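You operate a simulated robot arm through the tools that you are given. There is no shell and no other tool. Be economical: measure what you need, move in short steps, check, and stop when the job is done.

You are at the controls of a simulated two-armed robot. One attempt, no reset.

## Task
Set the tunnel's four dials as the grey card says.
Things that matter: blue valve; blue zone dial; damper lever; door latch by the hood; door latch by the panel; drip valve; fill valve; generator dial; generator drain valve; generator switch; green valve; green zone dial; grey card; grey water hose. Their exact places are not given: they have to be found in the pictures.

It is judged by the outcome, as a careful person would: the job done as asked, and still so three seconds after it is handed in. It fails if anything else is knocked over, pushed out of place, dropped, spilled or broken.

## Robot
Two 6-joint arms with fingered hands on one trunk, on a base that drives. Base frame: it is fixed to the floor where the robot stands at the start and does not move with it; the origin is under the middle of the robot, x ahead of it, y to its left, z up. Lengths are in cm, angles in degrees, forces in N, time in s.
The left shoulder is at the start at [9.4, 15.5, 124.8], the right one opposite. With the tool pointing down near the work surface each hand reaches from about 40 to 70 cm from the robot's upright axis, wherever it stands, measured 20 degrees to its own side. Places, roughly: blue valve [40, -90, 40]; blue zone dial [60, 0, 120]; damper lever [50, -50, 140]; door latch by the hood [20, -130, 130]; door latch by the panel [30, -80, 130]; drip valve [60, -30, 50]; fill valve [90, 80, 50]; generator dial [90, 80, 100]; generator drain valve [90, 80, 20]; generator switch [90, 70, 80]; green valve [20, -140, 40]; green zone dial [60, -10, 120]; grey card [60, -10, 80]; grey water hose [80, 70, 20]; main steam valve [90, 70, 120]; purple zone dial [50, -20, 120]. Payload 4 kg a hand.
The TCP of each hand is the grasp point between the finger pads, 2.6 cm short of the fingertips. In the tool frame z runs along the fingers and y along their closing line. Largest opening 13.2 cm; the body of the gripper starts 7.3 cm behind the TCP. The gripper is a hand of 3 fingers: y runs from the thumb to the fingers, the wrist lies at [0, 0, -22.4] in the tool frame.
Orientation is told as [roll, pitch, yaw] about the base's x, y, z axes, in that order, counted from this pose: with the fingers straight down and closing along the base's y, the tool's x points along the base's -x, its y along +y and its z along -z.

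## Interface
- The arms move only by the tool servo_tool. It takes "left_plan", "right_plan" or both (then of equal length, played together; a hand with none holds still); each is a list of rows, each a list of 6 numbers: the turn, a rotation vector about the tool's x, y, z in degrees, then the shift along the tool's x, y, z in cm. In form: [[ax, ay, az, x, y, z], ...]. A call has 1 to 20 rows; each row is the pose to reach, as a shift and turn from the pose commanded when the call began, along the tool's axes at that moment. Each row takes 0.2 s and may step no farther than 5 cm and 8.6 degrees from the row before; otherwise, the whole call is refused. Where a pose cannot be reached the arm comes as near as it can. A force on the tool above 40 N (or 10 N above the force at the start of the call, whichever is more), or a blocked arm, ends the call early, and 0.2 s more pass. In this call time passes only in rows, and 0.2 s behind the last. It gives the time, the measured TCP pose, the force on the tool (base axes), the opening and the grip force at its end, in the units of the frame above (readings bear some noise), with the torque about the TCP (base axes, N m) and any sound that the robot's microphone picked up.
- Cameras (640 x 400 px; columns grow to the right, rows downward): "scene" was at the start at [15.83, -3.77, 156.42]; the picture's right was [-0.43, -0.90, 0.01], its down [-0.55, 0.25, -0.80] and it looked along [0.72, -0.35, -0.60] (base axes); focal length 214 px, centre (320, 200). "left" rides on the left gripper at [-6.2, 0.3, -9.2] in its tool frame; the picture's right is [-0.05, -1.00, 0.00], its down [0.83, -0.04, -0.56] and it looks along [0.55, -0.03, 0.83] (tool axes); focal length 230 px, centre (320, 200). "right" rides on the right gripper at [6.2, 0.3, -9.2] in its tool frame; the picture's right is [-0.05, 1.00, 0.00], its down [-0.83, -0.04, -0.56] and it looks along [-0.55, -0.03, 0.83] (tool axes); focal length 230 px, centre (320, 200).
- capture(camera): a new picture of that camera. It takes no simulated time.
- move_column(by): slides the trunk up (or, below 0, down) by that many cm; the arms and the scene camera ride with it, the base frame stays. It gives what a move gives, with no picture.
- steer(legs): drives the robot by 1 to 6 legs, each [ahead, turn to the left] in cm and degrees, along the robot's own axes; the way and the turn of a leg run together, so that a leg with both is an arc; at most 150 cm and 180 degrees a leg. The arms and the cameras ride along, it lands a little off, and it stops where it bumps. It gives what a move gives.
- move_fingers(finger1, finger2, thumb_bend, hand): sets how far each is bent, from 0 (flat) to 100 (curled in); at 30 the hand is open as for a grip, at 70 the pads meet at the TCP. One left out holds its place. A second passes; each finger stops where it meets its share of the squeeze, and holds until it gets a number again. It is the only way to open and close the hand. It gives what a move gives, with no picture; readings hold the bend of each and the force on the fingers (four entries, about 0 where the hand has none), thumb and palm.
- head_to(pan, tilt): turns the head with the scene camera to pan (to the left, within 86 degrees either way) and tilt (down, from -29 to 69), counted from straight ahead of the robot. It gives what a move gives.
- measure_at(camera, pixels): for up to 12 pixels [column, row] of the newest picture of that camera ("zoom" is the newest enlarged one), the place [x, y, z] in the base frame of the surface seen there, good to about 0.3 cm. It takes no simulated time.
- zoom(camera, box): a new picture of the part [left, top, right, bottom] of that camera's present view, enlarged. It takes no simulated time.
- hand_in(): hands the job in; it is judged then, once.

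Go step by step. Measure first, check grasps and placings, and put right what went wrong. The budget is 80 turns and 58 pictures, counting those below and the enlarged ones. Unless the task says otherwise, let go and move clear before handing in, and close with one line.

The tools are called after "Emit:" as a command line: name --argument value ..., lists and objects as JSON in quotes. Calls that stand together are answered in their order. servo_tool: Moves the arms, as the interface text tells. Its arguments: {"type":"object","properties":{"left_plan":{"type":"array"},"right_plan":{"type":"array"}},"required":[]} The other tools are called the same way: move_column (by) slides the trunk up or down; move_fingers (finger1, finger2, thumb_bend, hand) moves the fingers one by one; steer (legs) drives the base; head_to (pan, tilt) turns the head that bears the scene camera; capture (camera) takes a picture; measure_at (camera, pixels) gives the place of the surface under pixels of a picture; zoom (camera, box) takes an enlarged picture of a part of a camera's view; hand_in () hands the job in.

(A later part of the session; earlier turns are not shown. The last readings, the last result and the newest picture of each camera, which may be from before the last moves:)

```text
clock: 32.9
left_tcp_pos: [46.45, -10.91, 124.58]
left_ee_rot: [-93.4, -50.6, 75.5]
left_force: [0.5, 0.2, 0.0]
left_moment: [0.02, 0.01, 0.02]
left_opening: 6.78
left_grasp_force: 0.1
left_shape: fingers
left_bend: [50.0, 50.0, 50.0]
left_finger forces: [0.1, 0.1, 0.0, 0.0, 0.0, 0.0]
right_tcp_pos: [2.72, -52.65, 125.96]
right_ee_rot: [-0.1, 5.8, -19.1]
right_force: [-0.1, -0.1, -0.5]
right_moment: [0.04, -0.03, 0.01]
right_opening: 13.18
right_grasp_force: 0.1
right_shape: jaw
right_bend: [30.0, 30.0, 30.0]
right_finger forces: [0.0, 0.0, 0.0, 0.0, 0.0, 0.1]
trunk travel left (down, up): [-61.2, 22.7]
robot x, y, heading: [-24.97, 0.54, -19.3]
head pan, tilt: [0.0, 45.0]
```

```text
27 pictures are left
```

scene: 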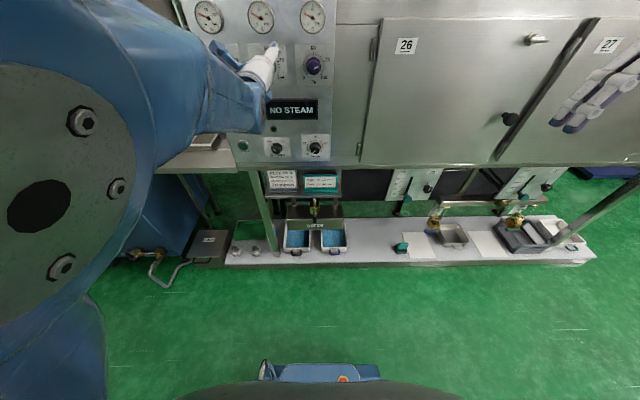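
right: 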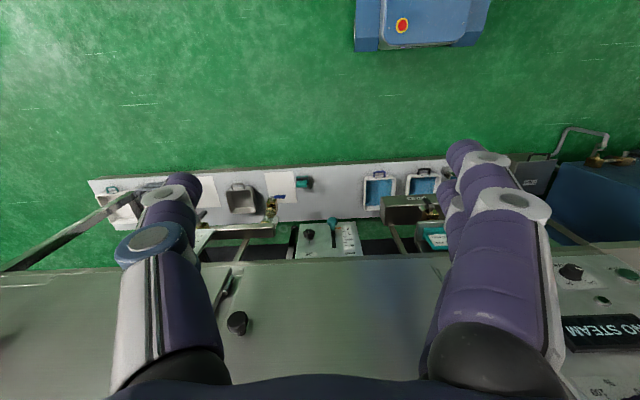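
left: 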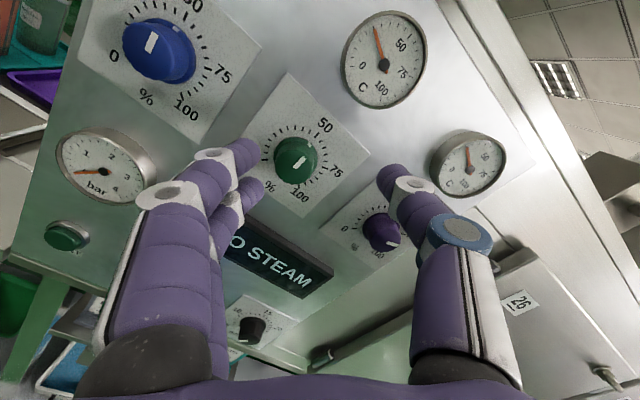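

The left elbow is folded high beside the head; I'll send the left hand back left to t≈16 and use the right hand for purple and speed.

Emit:
servo_tool --left_plan '[[0, 0, 0, 0, 0, -2], [0, 0, 0, -1.7, 2.1, -2.5], [0, 0, 0, -3.4, 4.2, -3], [0, 0, 0, -5.1, 6.3, -3], [0, 0, 0, -6.9, 8.5, -3]]'

Emit:
servo_tool --right_plan '[[0, -8, 0, -2, 1, 0.3], [0, -16, 0, -4, 2, 0.6], [0, -24, 0, -6, 3, 0.9], [0, -32, 0, -8, 4, 1.2], [0, -40, 0, -10, 5.5, 1.5], [0, -48, 0, -12, 7, 1.8], [0, -56, 0, -14, 8.5, 2.1], [0, -64, 0, -16, 10, 2.4], [0, -72, 0, -18, 12, 2.8], [0, -80, 0, -20, 14, 3.4], [0, -88, 0, -22, 16, 4], [0, -94, 0, -22, 19, 4.5], [0, -94, 0, -22, 22, 4.5]]'

Emit:
capture --camera "scene"

```text
clock: 34.1
left_tcp_pos: [46.58, -0.02, 124.24]
left_ee_rot: [-93.5, -51.9, 75.1]
left_force: [-0.2, 0.4, -0.5]
left_moment: [0.02, 0.02, -0.01]
left_opening: 6.81
left_grasp_force: 0.1
left_shape: fingers
left_bend: [50.0, 50.0, 50.0]
left_finger forces: [0.0, 0.0, 0.0, 0.1, 0.0, 0.0]
right_tcp_pos: [2.74, -52.52, 126.01]
right_ee_rot: [-0.2, 5.6, -19.0]
right_force: [1.1, -0.2, -0.1]
right_moment: [-0.04, 0.01, -0.02]
right_opening: 13.21
right_grasp_force: 0.0
right_shape: jaw
right_bend: [30.0, 30.0, 30.0]
right_finger forces: [0.0, 0.1, 0.0, 0.1, 0.1, 0.0]
trunk travel left (down, up): [-61.2, 22.7]
robot x, y, heading: [-25.06, 0.25, -19.4]
head pan, tilt: [0.0, 45.0]
```

```text
clock: 36.9
left_tcp_pos: [46.67, -0.27, 124.21]
left_ee_rot: [-93.3, -52.0, 75.0]
left_force: [0.0, -1.0, 0.1]
left_moment: [-0.01, 0.0, -0.02]
left_opening: 6.79
left_grasp_force: 0.0
left_shape: fingers
left_bend: [50.0, 50.0, 50.0]
left_finger forces: [0.0, 0.0, 0.1, 0.0, 0.0, 0.0]
right_tcp_pos: [30.74, -39.19, 121.09]
right_ee_rot: [-174.6, -88.6, 155.5]
right_force: [0.4, 0.2, 0.8]
right_moment: [-0.01, 0.0, -0.03]
right_opening: 13.19
right_grasp_force: 0.1
right_shape: jaw
right_bend: [30.0, 30.0, 30.0]
right_finger forces: [0.0, 0.0, 0.0, 0.0, 0.0, 0.1]
right hand out of reach, approached as far as the arm can: row 1, 2, 3, 4, 5, 6, 7, 8, 9, 10, 11, 12, 13
trunk travel left (down, up): [-61.2, 22.7]
robot x, y, heading: [-24.94, 0.02, -19.2]
head pan, tilt: [0.0, 45.0]
```

```text
26 pictures are left
```

scene: 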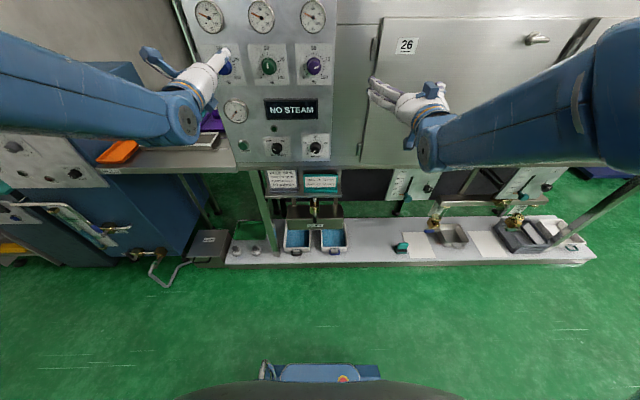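

The right hand is at t≈-27 and the arm is rather folded; backing the robot 10 cm gives it room. Then continue the hand toward t=-6.5.

Emit:
steer --legs '[[-10, 0]]'

Emit:
move_fingers --hand "right" --finger1 50 --finger2 50 --thumb_bend 50

Emit:
servo_tool --right_plan '[[0, 0, 0, 0, 0, 4], [0, 0, 0, 0, 0, 8], [0, 0, 0, 0, 0, 12]]'

```text
clock: 38.0
left_tcp_pos: [38.66, 2.58, 123.33]
left_ee_rot: [-92.0, -52.1, 74.0]
left_force: [-0.4, 0.2, 0.6]
left_moment: [-0.01, -0.05, -0.03]
left_opening: 6.77
left_grasp_force: 0.2
left_shape: fingers
left_bend: [50.0, 50.0, 50.0]
left_finger forces: [0.1, 0.1, 0.0, 0.1, 0.1, 0.0]
right_tcp_pos: [22.06, -36.33, 122.16]
right_ee_rot: [-179.7, -87.4, 160.6]
right_force: [-0.5, 0.0, 0.5]
right_moment: [-0.03, -0.04, -0.01]
right_opening: 13.2
right_grasp_force: 0.1
right_shape: jaw
right_bend: [30.0, 30.0, 30.0]
right_finger forces: [0.1, 0.1, 0.0, 0.0, 0.0, 0.0]
trunk travel left (down, up): [-61.2, 22.7]
robot x, y, heading: [-34.82, 3.33, -19.4]
head pan, tilt: [0.0, 45.0]
```

```text
clock: 39.2
left_tcp_pos: [35.51, 3.66, 120.79]
left_ee_rot: [-87.3, -52.0, 70.3]
left_force: [0.2, -0.4, 0.9]
left_moment: [0.01, -0.01, -0.01]
left_opening: 6.79
left_grasp_force: 0.1
left_shape: fingers
left_bend: [50.0, 50.0, 50.0]
left_finger forces: [0.0, 0.0, 0.1, 0.0, 0.1, 0.1]
right_tcp_pos: [19.5, -35.46, 116.89]
right_ee_rot: [-0.9, -86.7, -18.2]
right_force: [0.0, 0.1, 0.1]
right_moment: [-0.01, -0.01, 0.0]
right_opening: 6.82
right_grasp_force: 0.0
right_shape: fingers
right_bend: [50.0, 50.0, 50.0]
right_finger forces: [0.0, 0.1, 0.0, 0.0, 0.0, 0.0]
trunk travel left (down, up): [-61.2, 22.7]
robot x, y, heading: [-34.56, 3.53, -19.4]
head pan, tilt: [0.0, 45.0]
stopped (right hand): the arm was blocked; the commanded pose is now the measured one
```

```text
clock: 40.0
left_tcp_pos: [35.41, 3.65, 120.9]
left_ee_rot: [-87.7, -52.1, 70.4]
left_force: [-0.4, 0.0, -0.5]
left_moment: [-0.03, -0.04, -0.03]
left_opening: 6.78
left_grasp_force: 0.2
left_shape: fingers
left_bend: [50.0, 50.0, 50.0]
left_finger forces: [0.0, 0.0, 0.2, 0.0, 0.1, 0.0]
right_tcp_pos: [30.05, -39.04, 121.25]
right_ee_rot: [179.7, -88.9, 161.2]
right_force: [0.8, 0.3, 0.0]
right_moment: [-0.02, -0.03, 0.0]
right_opening: 6.78
right_grasp_force: 0.0
right_shape: fingers
right_bend: [50.0, 50.0, 50.0]
right_finger forces: [0.1, 0.0, 0.0, 0.0, 0.0, 0.1]
trunk travel left (down, up): [-61.2, 22.7]
robot x, y, heading: [-34.3, 3.27, -19.4]
head pan, tilt: [0.0, 45.0]
```

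The right arm is now properly in reach. Slide it to the purple axis, pre-turning -34°.

Emit:
servo_tool --right_plan '[[0, 0, -4.3, 0, 2.56, 0.6], [0, 0, -8.5, 0, 5.1, 1.2], [0, 0, -12.8, 0, 7.7, 1.8], [0, 0, -17, 0, 10.2, 2.4], [0, 0, -21.3, 0, 12.8, 3], [0, 0, -25.5, 0, 15.4, 3.6], [0, 0, -29.8, 0, 18, 4], [0, 0, -34, 0, 20.5, 4.5]]'

Emit:
capture --camera "right"

```text
clock: 42.0
left_tcp_pos: [33.94, 4.11, 118.12]
left_ee_rot: [-82.4, -52.1, 66.4]
left_force: [-0.7, 0.4, -0.3]
left_moment: [0.01, 0.0, 0.01]
left_opening: 6.79
left_grasp_force: 0.1
left_shape: fingers
left_bend: [50.0, 50.0, 50.0]
left_finger forces: [0.0, 0.0, 0.0, 0.1, 0.0, 0.0]
right_tcp_pos: [40.18, -32.91, 125.73]
right_ee_rot: [-93.5, -61.9, 69.0]
right_force: [-1.3, -0.1, 0.0]
right_moment: [0.0, 0.0, 0.02]
right_opening: 6.8
right_grasp_force: 0.1
right_shape: fingers
right_bend: [50.0, 50.0, 50.0]
right_finger forces: [0.0, 0.0, 0.0, 0.1, 0.1, 0.1]
right hand out of reach, approached as far as the arm can: row 6, 7, 8
trunk travel left (down, up): [-61.2, 22.7]
robot x, y, heading: [-34.5, 3.64, -19.3]
head pan, tilt: [0.0, 45.0]
stopped in row 8 (right hand): the arm was blocked; the commanded pose is now the measured one
```

```text
25 pictures are left
```

right: 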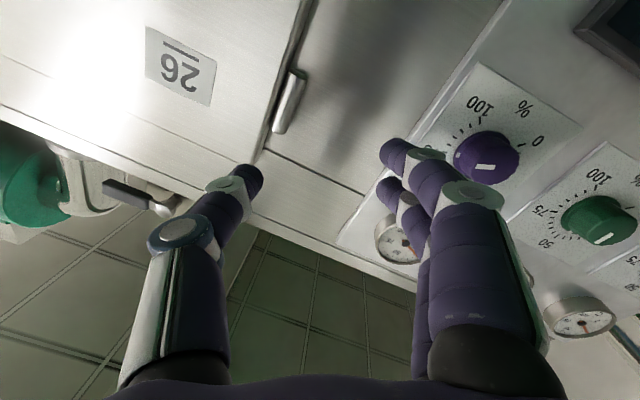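

Both arms refuse to cross inward of about 10–13 cm from the midline. I'll pull the right hand back out, then shift the robot 18 cm right along the panel so the left hand faces purple at a proven lateral offset.

Emit:
servo_tool --right_plan '[[0, 0, 0, 0, 0, -3], [0, 0, 0, 1, -2, -6], [0, 0, 0, 2, -4, -9], [0, 0, 0, 3, -6, -11], [0, 0, 0, 4.2, -8, -13]]'

Emit:
steer --legs '[[0, -90], [18.5, 0], [0, 90]]'

Emit:
head_to --pan 15 --tilt 22

Emit:
capture --camera "scene"

```text
clock: 43.2
left_tcp_pos: [34.11, 3.97, 118.18]
left_ee_rot: [-82.7, -52.0, 66.6]
left_force: [-1.1, -0.3, 0.1]
left_moment: [0.0, -0.02, 0.02]
left_opening: 6.79
left_grasp_force: 0.1
left_shape: fingers
left_bend: [50.0, 50.0, 50.0]
left_finger forces: [0.0, 0.1, 0.0, 0.0, 0.0, 0.0]
right_tcp_pos: [25.0, -34.93, 123.8]
right_ee_rot: [-91.5, -60.7, 68.2]
right_force: [0.4, 0.7, 0.3]
right_moment: [-0.01, 0.01, 0.03]
right_opening: 6.75
right_grasp_force: 0.0
right_shape: fingers
right_bend: [50.0, 50.0, 50.0]
right_finger forces: [0.0, 0.0, 0.0, 0.1, 0.0, 0.0]
trunk travel left (down, up): [-61.2, 22.7]
robot x, y, heading: [-34.98, 3.47, -19.1]
head pan, tilt: [0.0, 45.0]
```

```text
clock: 53.0
left_tcp_pos: [28.31, -15.02, 119.88]
left_ee_rot: [-88.2, -52.1, 69.8]
left_force: [0.5, 0.3, 0.4]
left_moment: [0.0, 0.02, -0.03]
left_opening: 6.78
left_grasp_force: 0.1
left_shape: fingers
left_bend: [50.0, 50.0, 50.0]
left_finger forces: [0.1, 0.1, 0.0, 0.1, 0.1, 0.0]
right_tcp_pos: [18.21, -53.89, 122.91]
right_ee_rot: [-89.4, -60.8, 64.9]
right_force: [0.2, -0.1, -0.3]
right_moment: [0.01, 0.0, 0.03]
right_opening: 6.8
right_grasp_force: 0.1
right_shape: fingers
right_bend: [50.0, 50.0, 50.0]
right_finger forces: [0.0, 0.0, 0.0, 0.0, 0.1, 0.0]
trunk travel left (down, up): [-61.2, 22.7]
robot x, y, heading: [-40.73, -14.45, -20.5]
head pan, tilt: [0.0, 45.0]
```

```text
clock: 53.9
left_tcp_pos: [27.04, -14.58, 117.02]
left_ee_rot: [-83.1, -52.2, 65.8]
left_force: [0.2, 1.1, 0.3]
left_moment: [0.01, 0.0, 0.05]
left_opening: 6.8
left_grasp_force: 0.0
left_shape: fingers
left_bend: [50.0, 50.0, 50.0]
left_finger forces: [0.1, 0.0, 0.0, 0.1, 0.0, 0.0]
right_tcp_pos: [16.65, -53.64, 121.32]
right_ee_rot: [-85.8, -61.4, 61.7]
right_force: [1.5, 0.2, 0.1]
right_moment: [-0.01, 0.01, 0.0]
right_opening: 6.77
right_grasp_force: 0.0
right_shape: fingers
right_bend: [50.0, 50.0, 50.0]
right_finger forces: [0.1, 0.0, 0.1, 0.0, 0.1, 0.0]
trunk travel left (down, up): [-61.2, 22.7]
robot x, y, heading: [-41.28, -14.31, -20.3]
head pan, tilt: [15.0, 22.0]
```

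```text
24 pictures are left
```

scene: 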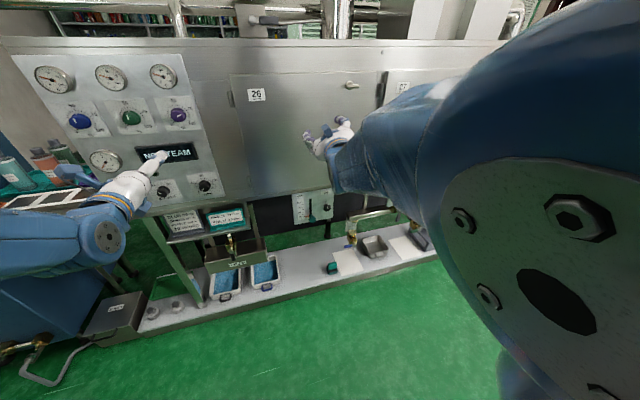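

Robot is now at t≈-27, with purple ~20 cm to its left. The left hand sits at p≈30, t≈-4.9, tilted 4° down; bring it up to the purple axis and level it.

Emit:
servo_tool --left_plan '[[0.6, -0.8, 0, -0.75, -1.1, 3.5], [1.3, -1.7, 0, -1.5, -2.1, 7], [2, -2.5, 0, -2.2, -3.2, 10.5], [2.57, -3.32, 0, -3, -4.3, 14], [2.57, -3.32, 0, -3, -4.3, 14]]'

Emit:
capture --camera "left"

```text
clock: 55.1
left_tcp_pos: [39.0, -20.28, 126.11]
left_ee_rot: [-96.8, -51.8, 76.6]
left_force: [0.0, -0.7, 0.5]
left_moment: [-0.01, 0.0, -0.05]
left_opening: 6.78
left_grasp_force: 0.1
left_shape: fingers
left_bend: [50.0, 50.0, 50.0]
left_finger forces: [0.1, 0.0, 0.0, 0.1, 0.0, 0.0]
right_tcp_pos: [16.65, -53.63, 121.58]
right_ee_rot: [-86.4, -61.4, 62.0]
right_force: [-0.2, -0.5, -0.2]
right_moment: [-0.01, -0.01, 0.02]
right_opening: 6.8
right_grasp_force: 0.1
right_shape: fingers
right_bend: [50.0, 50.0, 50.0]
right_finger forces: [0.0, 0.1, 0.0, 0.1, 0.0, 0.0]
trunk travel left (down, up): [-61.2, 22.7]
robot x, y, heading: [-40.95, -14.53, -20.3]
head pan, tilt: [15.0, 22.0]
```

```text
23 pictures are left
```

left: 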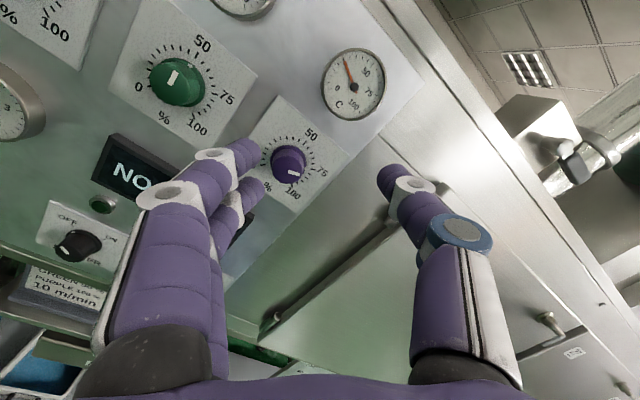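

Now level-commanded was overshooting: it's tilted 4° up and 4.7 cm high. Correct both.

Emit:
servo_tool --left_plan '[[-1.3, 1.7, 0, 1.9, 1.4, 0.5], [-2.57, 3.32, 0, 3.8, 2.78, 1], [-2.57, 3.32, 0, 3.8, 2.78, 1]]'

```text
clock: 55.9
left_tcp_pos: [40.16, -20.87, 121.56]
left_ee_rot: [-89.9, -52.1, 71.1]
left_force: [-0.6, -0.1, 0.5]
left_moment: [0.01, 0.02, -0.03]
left_opening: 6.78
left_grasp_force: 0.0
left_shape: fingers
left_bend: [50.0, 50.0, 50.0]
left_finger forces: [0.1, 0.0, 0.0, 0.1, 0.0, 0.1]
right_tcp_pos: [16.65, -53.59, 121.66]
right_ee_rot: [-86.6, -61.3, 62.3]
right_force: [0.5, 0.4, 0.7]
right_moment: [0.0, 0.0, 0.01]
right_opening: 6.77
right_grasp_force: 0.2
right_shape: fingers
right_bend: [50.0, 50.0, 50.0]
right_finger forces: [0.1, 0.0, 0.1, 0.0, 0.0, 0.0]
trunk travel left (down, up): [-61.2, 22.7]
robot x, y, heading: [-41.48, -14.23, -20.4]
head pan, tilt: [15.0, 22.0]
```

On the purple axis, level (t=-6.52, z=121.56, p=44.8). Approach 9.4 cm.

Emit:
servo_tool --left_plan '[[0, 0, 0, 0.1, 0.1, 3], [0, 0, 0, 0.1, 0.1, 5.5], [0, 0, 0, 0.1, 0.1, 7.2], [0, 0, 0, 0.1, 0.1, 8.3], [0, 0, 0, 0.1, 0.1, 9], [0, 0, 0, 0.1, 0.1, 9.4]]'

Emit:
capture --camera "left"

```text
clock: 57.3
left_tcp_pos: [49.36, -24.03, 121.13]
left_ee_rot: [-89.8, -52.1, 71.1]
left_force: [-0.2, -0.1, -0.2]
left_moment: [-0.01, 0.06, 0.02]
left_opening: 6.81
left_grasp_force: 0.0
left_shape: fingers
left_bend: [50.0, 50.0, 50.0]
left_finger forces: [0.0, 0.1, 0.0, 0.0, 0.0, 0.0]
right_tcp_pos: [16.63, -53.69, 121.89]
right_ee_rot: [-87.0, -61.3, 62.6]
right_force: [0.4, -0.1, -0.3]
right_moment: [-0.01, -0.02, 0.0]
right_opening: 6.78
right_grasp_force: 0.1
right_shape: fingers
right_bend: [50.0, 50.0, 50.0]
right_finger forces: [0.1, 0.1, 0.0, 0.1, 0.1, 0.0]
trunk travel left (down, up): [-61.2, 22.7]
robot x, y, heading: [-41.19, -14.47, -20.7]
head pan, tilt: [15.0, 22.0]
```

```text
22 pictures are left
```

left: 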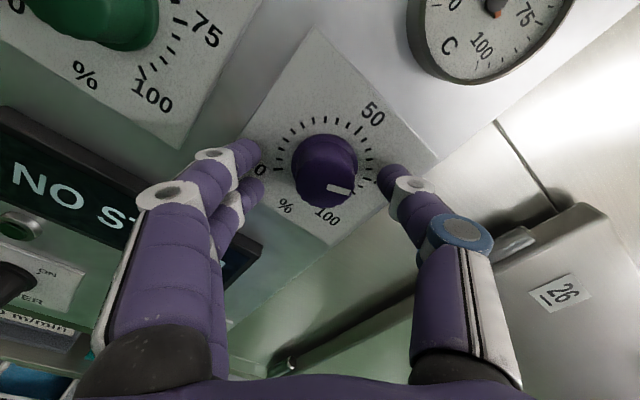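

Aligned; close and turn clockwise 69° to 100.

Emit:
move_fingers --hand "left" --finger1 66 --finger2 66 --thumb_bend 66

Emit:
servo_tool --left_plan '[[0, 0, 7.7, 0, 0, 0], [0, 0, 15.4, 0, 0, 0], [0, 0, 23, 0, 0, 0], [0, 0, 30.7, 0, 0, 0], [0, 0, 38.4, 0, 0, 0], [0, 0, 46, 0, 0, 0], [0, 0, 53.7, 0, 0, 0], [0, 0, 61.4, 0, 0, 0], [0, 0, 69, 0, 0, 0]]'

Emit:
capture --camera "left"

```text
clock: 58.3
left_tcp_pos: [49.27, -24.05, 121.26]
left_ee_rot: [-89.9, -52.0, 71.1]
left_force: [1.4, -2.0, 2.3]
left_moment: [-0.01, -0.05, -0.04]
left_opening: 3.09
left_grasp_force: 5.8
left_shape: fingers
left_bend: [63.0, 64.0, 62.0]
left_finger forces: [2.4, 1.3, 0.1, 0.1, 7.2, 0.0]
right_tcp_pos: [16.49, -53.64, 121.98]
right_ee_rot: [-87.2, -61.4, 62.8]
right_force: [-1.0, 0.2, -0.7]
right_moment: [0.01, 0.03, 0.01]
right_opening: 6.78
right_grasp_force: 0.1
right_shape: fingers
right_bend: [50.0, 50.0, 50.0]
right_finger forces: [0.0, 0.0, 0.1, 0.0, 0.0, 0.1]
trunk travel left (down, up): [-61.2, 22.7]
robot x, y, heading: [-40.89, -14.45, -20.4]
head pan, tilt: [15.0, 22.0]
```

```text
clock: 60.3
left_tcp_pos: [49.28, -23.97, 121.37]
left_ee_rot: [89.9, -58.8, -108.8]
left_force: [1.6, -1.5, 3.4]
left_moment: [-0.02, -0.04, 0.02]
left_opening: 3.13
left_grasp_force: 5.4
left_shape: fingers
left_bend: [62.0, 63.0, 63.0]
left_finger forces: [4.3, 2.4, 0.1, 0.1, 4.6, 0.1]
right_tcp_pos: [16.38, -53.58, 122.29]
right_ee_rot: [-87.8, -61.4, 63.4]
right_force: [0.4, -0.1, 0.5]
right_moment: [0.01, 0.02, 0.02]
right_opening: 6.78
right_grasp_force: 0.0
right_shape: fingers
right_bend: [50.0, 50.0, 50.0]
right_finger forces: [0.0, 0.0, 0.1, 0.0, 0.1, 0.0]
trunk travel left (down, up): [-61.2, 22.7]
robot x, y, heading: [-41.02, -14.5, -20.4]
head pan, tilt: [15.0, 22.0]
```

```text
21 pictures are left
```

left: 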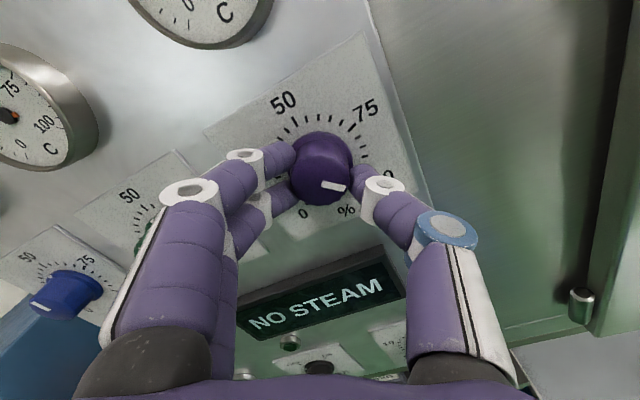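

Turned 69°. Release, back off 9 cm and check the reading.

Emit:
move_fingers --hand "left" --finger1 50 --finger2 50 --thumb_bend 50

Emit:
servo_tool --left_plan '[[0, 0, 0, 0, 0, -2], [0, 0, 0, 0, 0, -4], [0, 0, 0, 0, 0, -6], [0, 0, 0, 0, 0, -9]]'

Emit:
zoom --camera "left" --box '[220, 40, 420, 200]'

Emit:
zoom --camera "scene" --box '[30, 85, 230, 210]'

```text
clock: 61.3
left_tcp_pos: [49.32, -24.06, 121.25]
left_ee_rot: [89.9, -58.8, -108.6]
left_force: [-0.9, -0.1, -0.3]
left_moment: [0.01, -0.04, 0.04]
left_opening: 6.71
left_grasp_force: 0.1
left_shape: fingers
left_bend: [50.0, 50.0, 50.0]
left_finger forces: [0.0, 0.0, 0.0, 0.0, 0.0, 0.1]
right_tcp_pos: [16.5, -53.56, 122.36]
right_ee_rot: [-88.0, -61.5, 63.6]
right_force: [-0.8, -0.8, -0.8]
right_moment: [-0.01, -0.03, -0.04]
right_opening: 6.78
right_grasp_force: 0.0
right_shape: fingers
right_bend: [50.0, 50.0, 50.0]
right_finger forces: [0.0, 0.0, 0.0, 0.1, 0.0, 0.0]
trunk travel left (down, up): [-61.2, 22.7]
robot x, y, heading: [-41.26, -14.45, -20.4]
head pan, tilt: [15.0, 22.0]
```

```text
clock: 62.3
left_tcp_pos: [40.32, -20.88, 121.54]
left_ee_rot: [90.3, -58.8, -108.8]
left_force: [-0.1, -0.1, -0.3]
left_moment: [0.0, 0.01, 0.0]
left_opening: 6.73
left_grasp_force: 0.1
left_shape: fingers
left_bend: [50.0, 50.0, 50.0]
left_finger forces: [0.0, 0.0, 0.0, 0.0, 0.0, 0.0]
right_tcp_pos: [16.32, -53.45, 122.61]
right_ee_rot: [-88.4, -61.5, 63.9]
right_force: [-0.6, 0.1, -0.3]
right_moment: [0.01, 0.0, 0.03]
right_opening: 6.78
right_grasp_force: 0.0
right_shape: fingers
right_bend: [50.0, 50.0, 50.0]
right_finger forces: [0.1, 0.0, 0.0, 0.0, 0.0, 0.0]
trunk travel left (down, up): [-61.2, 22.7]
robot x, y, heading: [-41.07, -14.26, -20.5]
head pan, tilt: [15.0, 22.0]
```

```text
2.50 times, centred on (320, 120) of left
```

zoom: 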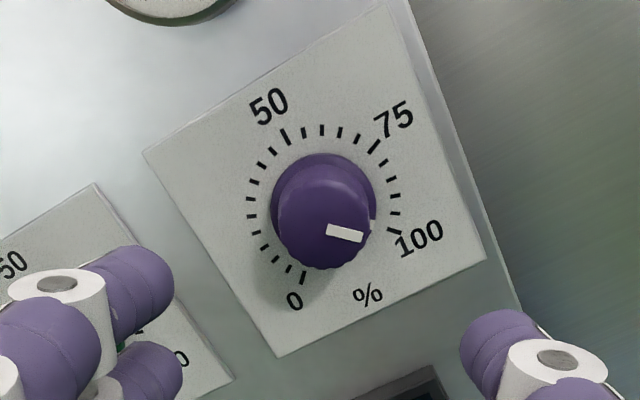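

```text
3.20 times, centred on (130, 148) of scene
```

zoom: 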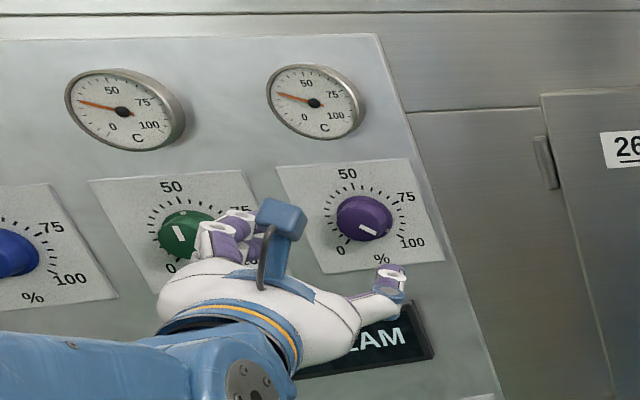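

Pointer seems maybe a few degrees short of 100; take a tight zoom to judge.

Emit:
zoom --camera "left" --box '[288, 80, 358, 136]'

Emit:
zoom --camera "scene" --box '[120, 133, 172, 170]'

```text
7.14 times, centred on (323, 108) of left
```

zoom: 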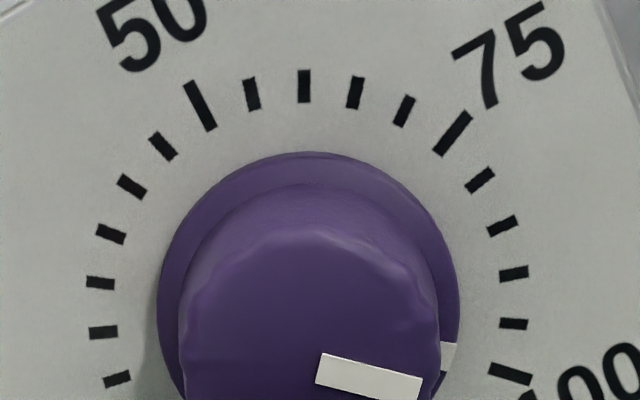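

```text
10.81 times, centred on (146, 152) of scene
```

zoom: 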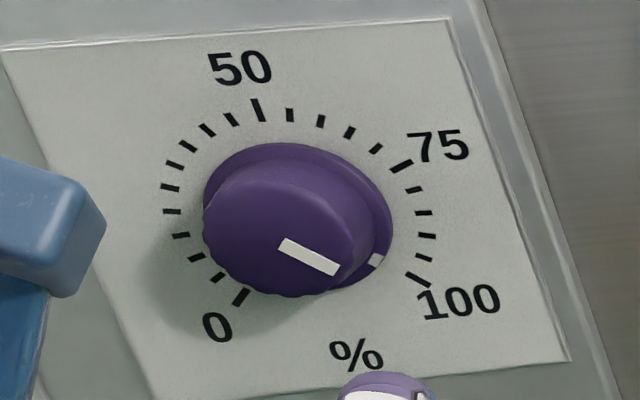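

The mark points at 100 but the pointer looks ~5° short (≈98%). I'll regrip and turn 7° further toward the stop.

Emit:
servo_tool --left_plan '[[0, 0, 0, 0, 0, 3], [0, 0, 0, 0, 0, 5.5], [0, 0, 0, 0, 0, 7.2], [0, 0, 0, 0, 0, 8.3], [0, 0, 0, 0, 0, 9.1]]'

Emit:
move_fingers --hand "left" --finger1 66 --finger2 66 --thumb_bend 66

Emit:
servo_tool --left_plan '[[0, 0, 3.5, 0, 0, 0], [0, 0, 7, 0, 0, 0]]'

Emit:
zoom --camera "left" --box '[220, 80, 420, 240]'

```text
clock: 63.5
left_tcp_pos: [49.6, -24.12, 121.32]
left_ee_rot: [89.8, -58.9, -108.7]
left_force: [0.1, 0.2, -0.2]
left_moment: [0.01, -0.01, 0.0]
left_opening: 6.72
left_grasp_force: 0.1
left_shape: fingers
left_bend: [50.0, 50.0, 50.0]
left_finger forces: [0.0, 0.0, 0.0, 0.0, 0.1, 0.0]
right_tcp_pos: [16.46, -53.51, 122.39]
right_ee_rot: [-88.2, -61.3, 63.7]
right_force: [0.2, -0.6, 0.2]
right_moment: [-0.01, -0.01, -0.02]
right_opening: 6.78
right_grasp_force: 0.0
right_shape: fingers
right_bend: [50.0, 50.0, 50.0]
right_finger forces: [0.0, 0.1, 0.1, 0.0, 0.0, 0.0]
trunk travel left (down, up): [-61.2, 22.7]
robot x, y, heading: [-41.14, -14.77, -20.3]
head pan, tilt: [15.0, 22.0]
```

```text
clock: 64.5
left_tcp_pos: [49.41, -24.1, 121.37]
left_ee_rot: [89.9, -58.9, -108.6]
left_force: [0.6, -0.2, -0.5]
left_moment: [0.01, -0.01, -0.01]
left_opening: 3.1
left_grasp_force: 4.9
left_shape: fingers
left_bend: [61.0, 63.0, 63.0]
left_finger forces: [3.5, 1.9, 0.0, 0.0, 5.8, 0.0]
right_tcp_pos: [16.58, -53.47, 122.52]
right_ee_rot: [-88.4, -61.2, 63.8]
right_force: [0.4, -0.2, 1.0]
right_moment: [0.02, -0.02, -0.01]
right_opening: 6.75
right_grasp_force: 0.1
right_shape: fingers
right_bend: [50.0, 50.0, 50.0]
right_finger forces: [0.0, 0.1, 0.0, 0.0, 0.1, 0.0]
trunk travel left (down, up): [-61.2, 22.7]
robot x, y, heading: [-41.07, -14.78, -20.2]
head pan, tilt: [15.0, 22.0]
```

```text
clock: 64.9
left_tcp_pos: [47.23, -23.44, 123.09]
left_ee_rot: [92.0, -56.2, -110.5]
left_force: [-1.1, -0.6, 0.2]
left_moment: [0.01, -0.07, -0.01]
left_opening: 1.72
left_grasp_force: 0.0
left_shape: fingers
left_bend: [66.0, 66.0, 66.0]
left_finger forces: [0.0, 0.1, 0.1, 0.0, 0.0, 0.0]
right_tcp_pos: [15.36, -53.52, 118.49]
right_ee_rot: [-79.3, -61.3, 55.6]
right_force: [-0.8, 0.7, 0.6]
right_moment: [0.01, 0.01, -0.03]
right_opening: 6.76
right_grasp_force: 0.1
right_shape: fingers
right_bend: [50.0, 50.0, 50.0]
right_finger forces: [0.0, 0.0, 0.1, 0.0, 0.0, 0.0]
trunk travel left (down, up): [-61.2, 22.7]
robot x, y, heading: [-40.92, -14.8, -20.3]
head pan, tilt: [15.0, 22.0]
stopped in row 1 (left hand): the arm was blocked; the commanded pose is now the measured one
```

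```text
2.50 times, centred on (320, 160) of left
```

zoom: 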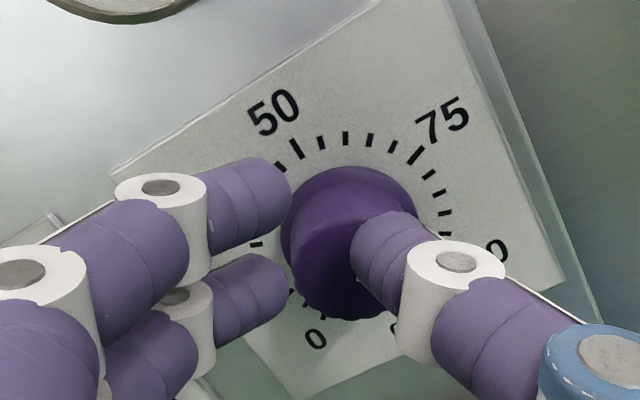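

The turn was blocked (likely the stop) and the fingers slid off the front. Open, back away and check.

Emit:
move_fingers --hand "left" --finger1 50 --finger2 50 --thumb_bend 50

Emit:
servo_tool --left_plan '[[0, 0, 0, 0, 0, -2], [0, 0, 0, 0, 0, -4], [0, 0, 0, 0, 0, -7]]'

Emit:
zoom --camera "left" --box '[270, 70, 370, 150]'

Emit:
capture --camera "scene"

```text
clock: 65.9
left_tcp_pos: [47.57, -23.4, 122.92]
left_ee_rot: [91.7, -56.3, -110.2]
left_force: [0.3, -0.1, 0.2]
left_moment: [0.03, -0.01, -0.05]
left_opening: 6.72
left_grasp_force: 0.1
left_shape: fingers
left_bend: [50.0, 50.0, 50.0]
left_finger forces: [0.0, 0.1, 0.0, 0.1, 0.0, 0.1]
right_tcp_pos: [15.55, -53.52, 118.54]
right_ee_rot: [-79.8, -61.3, 55.9]
right_force: [-0.5, 0.2, 0.5]
right_moment: [0.02, -0.03, 0.02]
right_opening: 6.78
right_grasp_force: 0.0
right_shape: fingers
right_bend: [50.0, 50.0, 50.0]
right_finger forces: [0.0, 0.1, 0.0, 0.0, 0.0, 0.1]
trunk travel left (down, up): [-61.2, 22.7]
robot x, y, heading: [-41.32, -14.83, -20.4]
head pan, tilt: [15.0, 22.0]
```

```text
clock: 66.7
left_tcp_pos: [40.77, -21.04, 122.89]
left_ee_rot: [91.9, -56.3, -110.2]
left_force: [0.0, -0.2, 0.2]
left_moment: [0.01, -0.02, -0.01]
left_opening: 6.71
left_grasp_force: 0.2
left_shape: fingers
left_bend: [50.0, 50.0, 50.0]
left_finger forces: [0.0, 0.0, 0.0, 0.0, 0.0, 0.1]
right_tcp_pos: [15.41, -53.41, 118.77]
right_ee_rot: [-80.0, -61.3, 56.3]
right_force: [-0.5, 0.0, 0.2]
right_moment: [0.01, 0.02, 0.01]
right_opening: 6.76
right_grasp_force: 0.1
right_shape: fingers
right_bend: [50.0, 50.0, 50.0]
right_finger forces: [0.0, 0.0, 0.0, 0.0, 0.1, 0.1]
trunk travel left (down, up): [-61.2, 22.7]
robot x, y, heading: [-41.39, -14.66, -20.3]
head pan, tilt: [15.0, 22.0]
```

```text
5.00 times, centred on (320, 110) of left
```

zoom: 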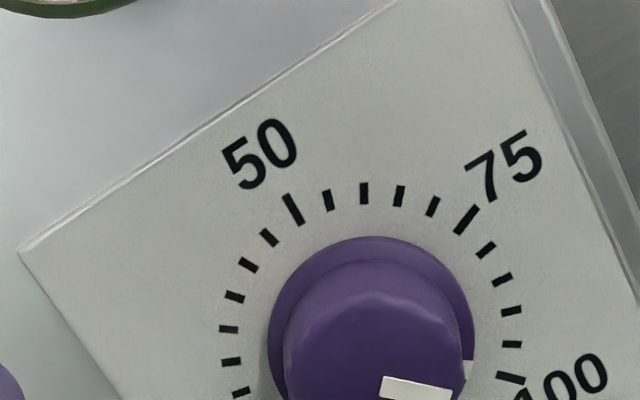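

```text
14 pictures are left
```

scene: 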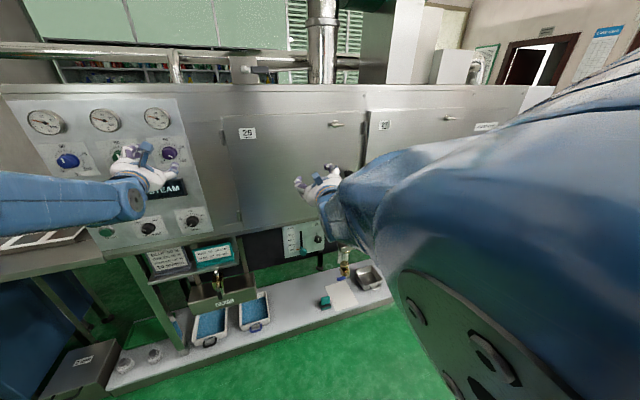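

The knob looks unchanged at the 100 tick (mark (468,370), tick (511,378)). The right elbow is crowding the head; I'll move the right hand outward and down, then verify purple with the scene camera.

Emit:
servo_tool --right_plan '[[0, 0, 0, 1, -2, 0], [0, 0, 0, 3, -4, 1], [0, 0, 0, 5, -6, 2], [0, 0, 0, 7, -8, 3], [0, 0, 0, 9, -10, 4]]'

Emit:
head_to --pan 14 --tilt 25

Emit:
capture --camera "scene"

```text
clock: 67.9
left_tcp_pos: [40.82, -21.15, 122.77]
left_ee_rot: [91.6, -56.2, -110.3]
left_force: [0.9, 0.6, -0.1]
left_moment: [0.03, 0.0, 0.03]
left_opening: 6.71
left_grasp_force: 0.1
left_shape: fingers
left_bend: [50.0, 50.0, 50.0]
left_finger forces: [0.1, 0.0, 0.1, 0.0, 0.0, 0.1]
right_tcp_pos: [12.64, -66.38, 120.66]
right_ee_rot: [-90.5, -61.4, 65.7]
right_force: [0.2, -0.8, -0.1]
right_moment: [-0.03, -0.04, -0.01]
right_opening: 6.76
right_grasp_force: 0.0
right_shape: fingers
right_bend: [50.0, 50.0, 50.0]
right_finger forces: [0.0, 0.0, 0.0, 0.1, 0.1, 0.1]
right hand out of reach, approached as far as the arm can: row 1
trunk travel left (down, up): [-61.2, 22.7]
robot x, y, heading: [-41.22, -14.28, -20.3]
head pan, tilt: [15.0, 22.0]
```

```text
clock: 68.5
left_tcp_pos: [40.87, -20.98, 122.8]
left_ee_rot: [91.7, -56.3, -110.1]
left_force: [-0.2, -0.7, 0.4]
left_moment: [-0.01, 0.02, -0.01]
left_opening: 6.74
left_grasp_force: 0.0
left_shape: fingers
left_bend: [50.0, 50.0, 50.0]
left_finger forces: [0.0, 0.0, 0.1, 0.0, 0.0, 0.0]
right_tcp_pos: [12.73, -66.21, 120.7]
right_ee_rot: [-90.3, -61.3, 65.8]
right_force: [-0.1, -0.8, 0.6]
right_moment: [0.0, -0.02, 0.03]
right_opening: 6.79
right_grasp_force: 0.0
right_shape: fingers
right_bend: [50.0, 50.0, 50.0]
right_finger forces: [0.0, 0.0, 0.1, 0.0, 0.1, 0.0]
trunk travel left (down, up): [-61.2, 22.7]
robot x, y, heading: [-41.08, -14.4, -20.5]
head pan, tilt: [14.0, 25.0]
```

```text
13 pictures are left
```

scene: 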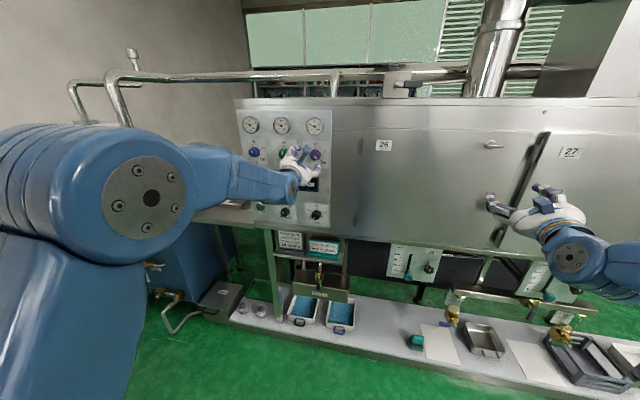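

The view is clear again. The purple knob is behind the hand; next, lower the trunk 26 cm to bring the left hand to the speed dial's height and wind the wrist back 68°.

Emit:
move_column --by -26

Emit:
servo_tool --left_plan '[[0, 0, -8.5, 0, 0, 0], [0, 0, -17, 0, 0, 0], [0, 0, -25.5, 0, 0, 0], [0, 0, -34, 0, 0, 0], [0, 0, -42.5, 0, 0, 0], [0, 0, -51, 0, 0, 0], [0, 0, -59.5, 0, 0, 0], [0, 0, -68, 0, 0, 0]]'

Emit:
capture --camera "scene"

```text
clock: 71.2
left_tcp_pos: [40.77, -20.95, 96.65]
left_ee_rot: [91.6, -56.3, -110.1]
left_force: [0.0, -0.3, -0.2]
left_moment: [0.01, 0.01, 0.01]
left_opening: 6.72
left_grasp_force: 0.1
left_shape: fingers
left_bend: [50.0, 50.0, 50.0]
left_finger forces: [0.0, 0.0, 0.1, 0.0, 0.0, 0.0]
right_tcp_pos: [12.73, -66.3, 94.6]
right_ee_rot: [-90.5, -61.3, 65.7]
right_force: [0.3, -0.5, 0.2]
right_moment: [-0.02, 0.01, -0.01]
right_opening: 6.79
right_grasp_force: 0.0
right_shape: fingers
right_bend: [50.0, 50.0, 50.0]
right_finger forces: [0.0, 0.0, 0.0, 0.0, 0.1, 0.0]
trunk travel left (down, up): [-35.3, 48.7]
robot x, y, heading: [-41.48, -14.58, -20.3]
head pan, tilt: [14.0, 25.0]
```

```text
clock: 73.0
left_tcp_pos: [40.78, -20.95, 96.76]
left_ee_rot: [-91.7, -55.3, 72.6]
left_force: [-0.1, 0.8, 0.1]
left_moment: [0.03, -0.03, -0.01]
left_opening: 6.72
left_grasp_force: 0.1
left_shape: fingers
left_bend: [50.0, 50.0, 50.0]
left_finger forces: [0.0, 0.1, 0.0, 0.1, 0.0, 0.0]
right_tcp_pos: [12.67, -66.28, 94.56]
right_ee_rot: [-90.3, -61.3, 65.7]
right_force: [0.4, 0.9, 0.1]
right_moment: [0.01, 0.03, -0.03]
right_opening: 6.79
right_grasp_force: 0.1
right_shape: fingers
right_bend: [50.0, 50.0, 50.0]
right_finger forces: [0.1, 0.0, 0.0, 0.0, 0.0, 0.0]
trunk travel left (down, up): [-35.3, 48.7]
robot x, y, heading: [-40.84, -14.6, -20.7]
head pan, tilt: [14.0, 25.0]
```

```text
12 pictures are left
```

scene: 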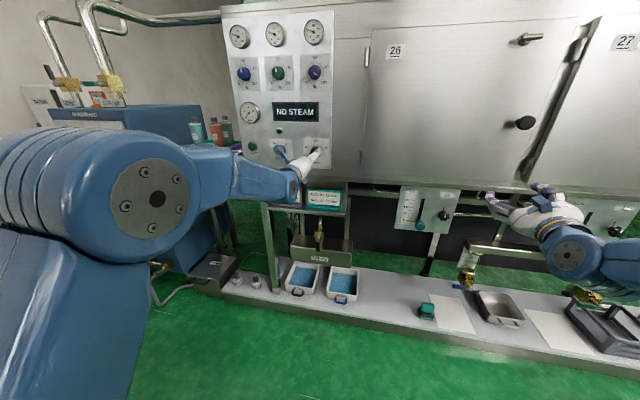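

Purple is unobstructed now at (315,72); zoom to judge it, and view the speed dial from the left hand.

Emit:
zoom --camera "scene" --box '[228, 50, 338, 96]'

Emit:
capture --camera "left"

```text
5.82 times, centred on (283, 73) of scene
```

zoom: 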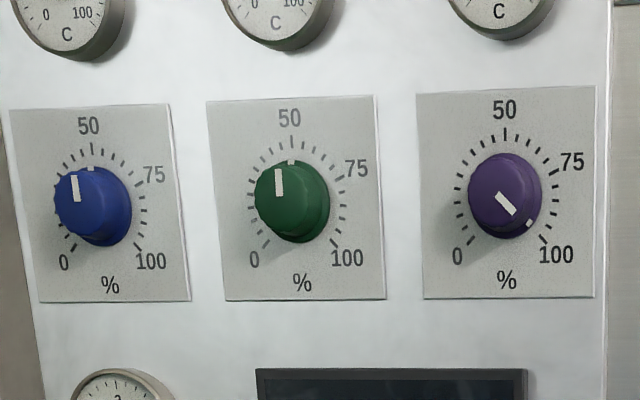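

```text
10 pictures are left
```

left: 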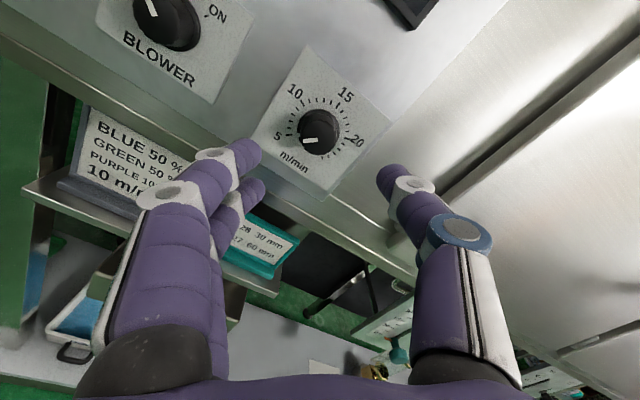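

All three zone dials read right: blue 50, green 50, purple 100. The hand is on the speed dial's axis (t=-6.4, z=96.8); approach 9 cm.

Emit:
servo_tool --left_plan '[[-0.57, 0.82, 0, 0.3, 0.1, 3], [-0.57, 0.82, 0, 0.35, 0.1, 5.5], [-0.57, 0.82, 0, 0.35, 0.1, 7.2], [-0.57, 0.82, 0, 0.35, 0.1, 8.3], [-0.57, 0.82, 0, 0.35, 0.1, 9]]'

Emit:
capture --camera "left"

```text
clock: 74.2
left_tcp_pos: [49.43, -24.19, 96.73]
left_ee_rot: [-89.9, -55.7, 71.1]
left_force: [-0.2, -0.2, -0.8]
left_moment: [-0.03, -0.01, -0.02]
left_opening: 6.75
left_grasp_force: 0.1
left_shape: fingers
left_bend: [50.0, 50.0, 50.0]
left_finger forces: [0.0, 0.0, 0.0, 0.1, 0.0, 0.0]
right_tcp_pos: [12.63, -66.29, 94.56]
right_ee_rot: [-90.4, -61.3, 65.6]
right_force: [0.2, 0.2, -0.4]
right_moment: [-0.01, 0.02, 0.01]
right_opening: 6.8
right_grasp_force: 0.0
right_shape: fingers
right_bend: [50.0, 50.0, 50.0]
right_finger forces: [0.0, 0.1, 0.2, 0.0, 0.0, 0.0]
trunk travel left (down, up): [-35.3, 48.7]
robot x, y, heading: [-40.96, -14.54, -20.4]
head pan, tilt: [14.0, 25.0]
```

```text
9 pictures are left
```

left: 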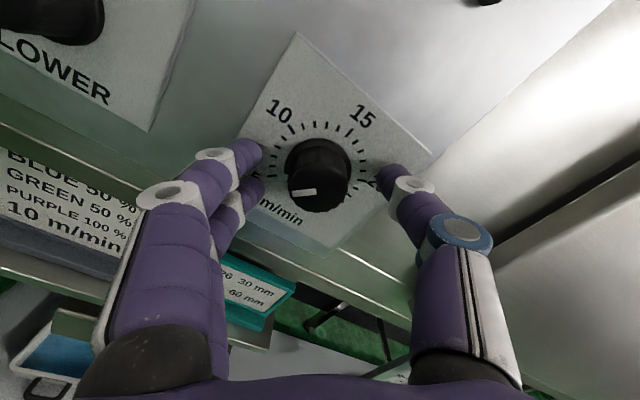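

Well centred. Close and turn clockwise 68°.

Emit:
move_fingers --hand "left" --finger1 66 --finger2 66 --thumb_bend 66

Emit:
servo_tool --left_plan '[[0, 0, 7.5, 0, 0, 0], [0, 0, 15, 0, 0, 0], [0, 0, 22.5, 0, 0, 0], [0, 0, 30, 0, 0, 0], [0, 0, 37.5, 0, 0, 0], [0, 0, 45, 0, 0, 0], [0, 0, 52.5, 0, 0, 0], [0, 0, 60, 0, 0, 0], [0, 0, 68, 0, 0, 0]]'

Emit:
capture --camera "left"

```text
clock: 75.2
left_tcp_pos: [49.37, -24.18, 96.61]
left_ee_rot: [-89.9, -55.7, 71.2]
left_force: [1.6, 0.3, 1.0]
left_moment: [-0.02, -0.02, 0.0]
left_opening: 2.92
left_grasp_force: 6.5
left_shape: fingers
left_bend: [62.0, 61.0, 63.0]
left_finger forces: [2.8, 3.2, 0.0, 0.1, 6.0, 0.0]
right_tcp_pos: [12.7, -66.29, 94.66]
right_ee_rot: [-90.4, -61.3, 65.7]
right_force: [-0.4, 0.4, 0.4]
right_moment: [0.01, 0.0, -0.02]
right_opening: 6.78
right_grasp_force: 0.1
right_shape: fingers
right_bend: [50.0, 50.0, 50.0]
right_finger forces: [0.1, 0.0, 0.0, 0.1, 0.0, 0.1]
trunk travel left (down, up): [-35.3, 48.7]
robot x, y, heading: [-41.28, -14.48, -20.5]
head pan, tilt: [14.0, 25.0]
```

```text
clock: 77.2
left_tcp_pos: [49.53, -24.16, 96.56]
left_ee_rot: [89.8, -56.1, -108.7]
left_force: [1.2, -4.1, 0.7]
left_moment: [-0.06, 0.03, -0.08]
left_opening: 2.92
left_grasp_force: 6.1
left_shape: fingers
left_bend: [63.0, 62.0, 63.0]
left_finger forces: [2.3, 2.5, 0.0, 0.0, 7.2, 0.0]
right_tcp_pos: [12.56, -66.32, 94.55]
right_ee_rot: [-90.3, -61.2, 65.8]
right_force: [0.6, 0.1, -0.4]
right_moment: [0.01, 0.01, 0.02]
right_opening: 6.78
right_grasp_force: 0.0
right_shape: fingers
right_bend: [50.0, 50.0, 50.0]
right_finger forces: [0.0, 0.0, 0.0, 0.1, 0.0, 0.0]
trunk travel left (down, up): [-35.3, 48.7]
robot x, y, heading: [-41.05, -14.55, -20.1]
head pan, tilt: [14.0, 25.0]
```

```text
8 pictures are left
```

left: 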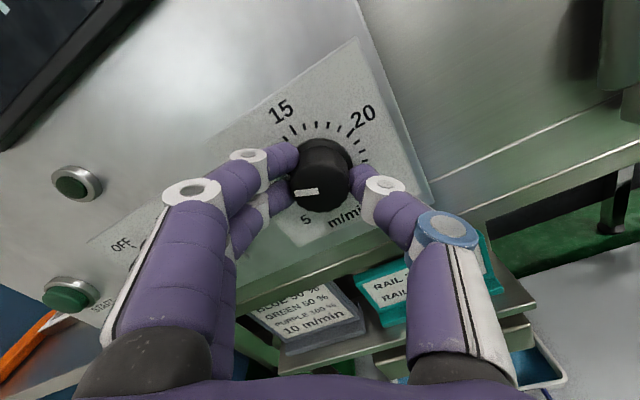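

Release, back off straight, and shift the hand aside to see the dial.

Emit:
move_fingers --hand "left" --finger1 50 --finger2 50 --thumb_bend 50

Emit:
servo_tool --left_plan '[[0, 0, 0, 0, 0, -2], [0, 0, 0, 0, 0, -4], [0, 0, 0, 0, 0, -6], [0, 0, 0, 0, 0, -9]]'

Emit:
zoom --camera "left" --box '[240, 50, 400, 178]'

```text
clock: 78.2
left_tcp_pos: [49.46, -24.19, 96.77]
left_ee_rot: [89.9, -56.3, -108.7]
left_force: [0.4, 0.5, 0.2]
left_moment: [0.0, -0.01, 0.03]
left_opening: 6.71
left_grasp_force: 0.0
left_shape: fingers
left_bend: [50.0, 50.0, 50.0]
left_finger forces: [0.1, 0.0, 0.1, 0.0, 0.0, 0.0]
right_tcp_pos: [12.56, -66.26, 94.64]
right_ee_rot: [-90.5, -61.3, 65.7]
right_force: [-0.2, 0.1, 0.5]
right_moment: [0.01, -0.02, 0.02]
right_opening: 6.79
right_grasp_force: 0.0
right_shape: fingers
right_bend: [50.0, 50.0, 50.0]
right_finger forces: [0.1, 0.0, 0.0, 0.0, 0.1, 0.1]
trunk travel left (down, up): [-35.3, 48.7]
robot x, y, heading: [-40.97, -14.7, -20.3]
head pan, tilt: [14.0, 25.0]
```

```text
clock: 79.2
left_tcp_pos: [40.76, -21.09, 96.64]
left_ee_rot: [90.0, -56.3, -108.8]
left_force: [-0.3, -0.4, -0.3]
left_moment: [0.02, 0.02, -0.03]
left_opening: 6.73
left_grasp_force: 0.0
left_shape: fingers
left_bend: [50.0, 50.0, 50.0]
left_finger forces: [0.0, 0.0, 0.0, 0.0, 0.0, 0.0]
right_tcp_pos: [12.58, -66.17, 94.66]
right_ee_rot: [-90.6, -61.4, 65.9]
right_force: [-1.0, 1.1, 0.2]
right_moment: [0.02, 0.05, 0.02]
right_opening: 6.77
right_grasp_force: 0.1
right_shape: fingers
right_bend: [50.0, 50.0, 50.0]
right_finger forces: [0.0, 0.1, 0.0, 0.0, 0.1, 0.1]
trunk travel left (down, up): [-35.3, 48.7]
robot x, y, heading: [-41.48, -14.6, -20.3]
head pan, tilt: [14.0, 25.0]
```

```text
3.12 times, centred on (320, 114) of left
```

zoom: 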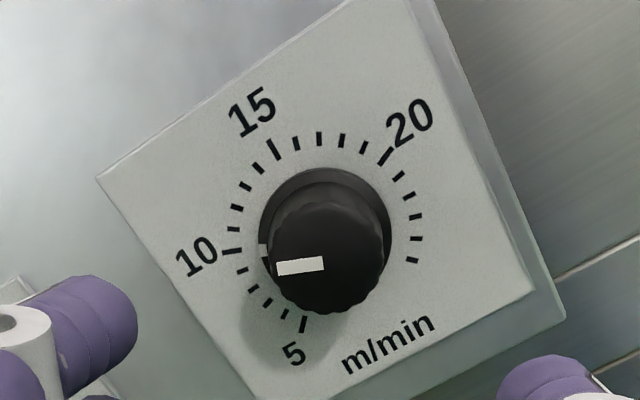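

The mark (263,251) lines up with the 10 tick (232,251). Move the hand aside and verify from the scene camera.

Emit:
servo_tool --left_plan '[[0, 0, 0, 0, 0, -3], [0, 0, 0, 1.5, 2.2, -4], [0, 0, 0, 3, 4.4, -5], [0, 0, 0, 4.5, 6.6, -6], [0, 0, 0, 6, 8.8, -7], [0, 0, 0, 7.5, 11, -8]]'

Emit:
capture --camera "scene"

```text
clock: 80.6
left_tcp_pos: [37.68, -5.89, 96.3]
left_ee_rot: [89.8, -56.5, -108.8]
left_force: [-0.6, 0.7, -0.5]
left_moment: [0.0, 0.02, -0.01]
left_opening: 6.75
left_grasp_force: 0.1
left_shape: fingers
left_bend: [50.0, 50.0, 50.0]
left_finger forces: [0.1, 0.0, 0.0, 0.1, 0.0, 0.0]
right_tcp_pos: [12.6, -66.18, 94.76]
right_ee_rot: [-90.5, -61.3, 65.9]
right_force: [0.0, 0.5, -0.4]
right_moment: [-0.01, 0.03, 0.01]
right_opening: 6.77
right_grasp_force: 0.1
right_shape: fingers
right_bend: [50.0, 50.0, 50.0]
right_finger forces: [0.1, 0.0, 0.0, 0.0, 0.0, 0.1]
trunk travel left (down, up): [-35.3, 48.7]
robot x, y, heading: [-41.29, -14.4, -20.4]
head pan, tilt: [14.0, 25.0]
```

```text
6 pictures are left
```

scene: 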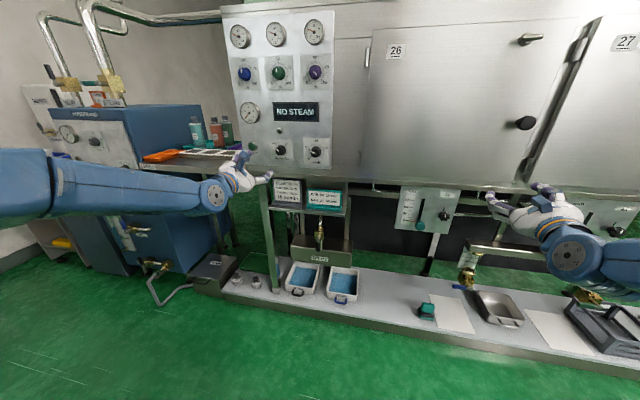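

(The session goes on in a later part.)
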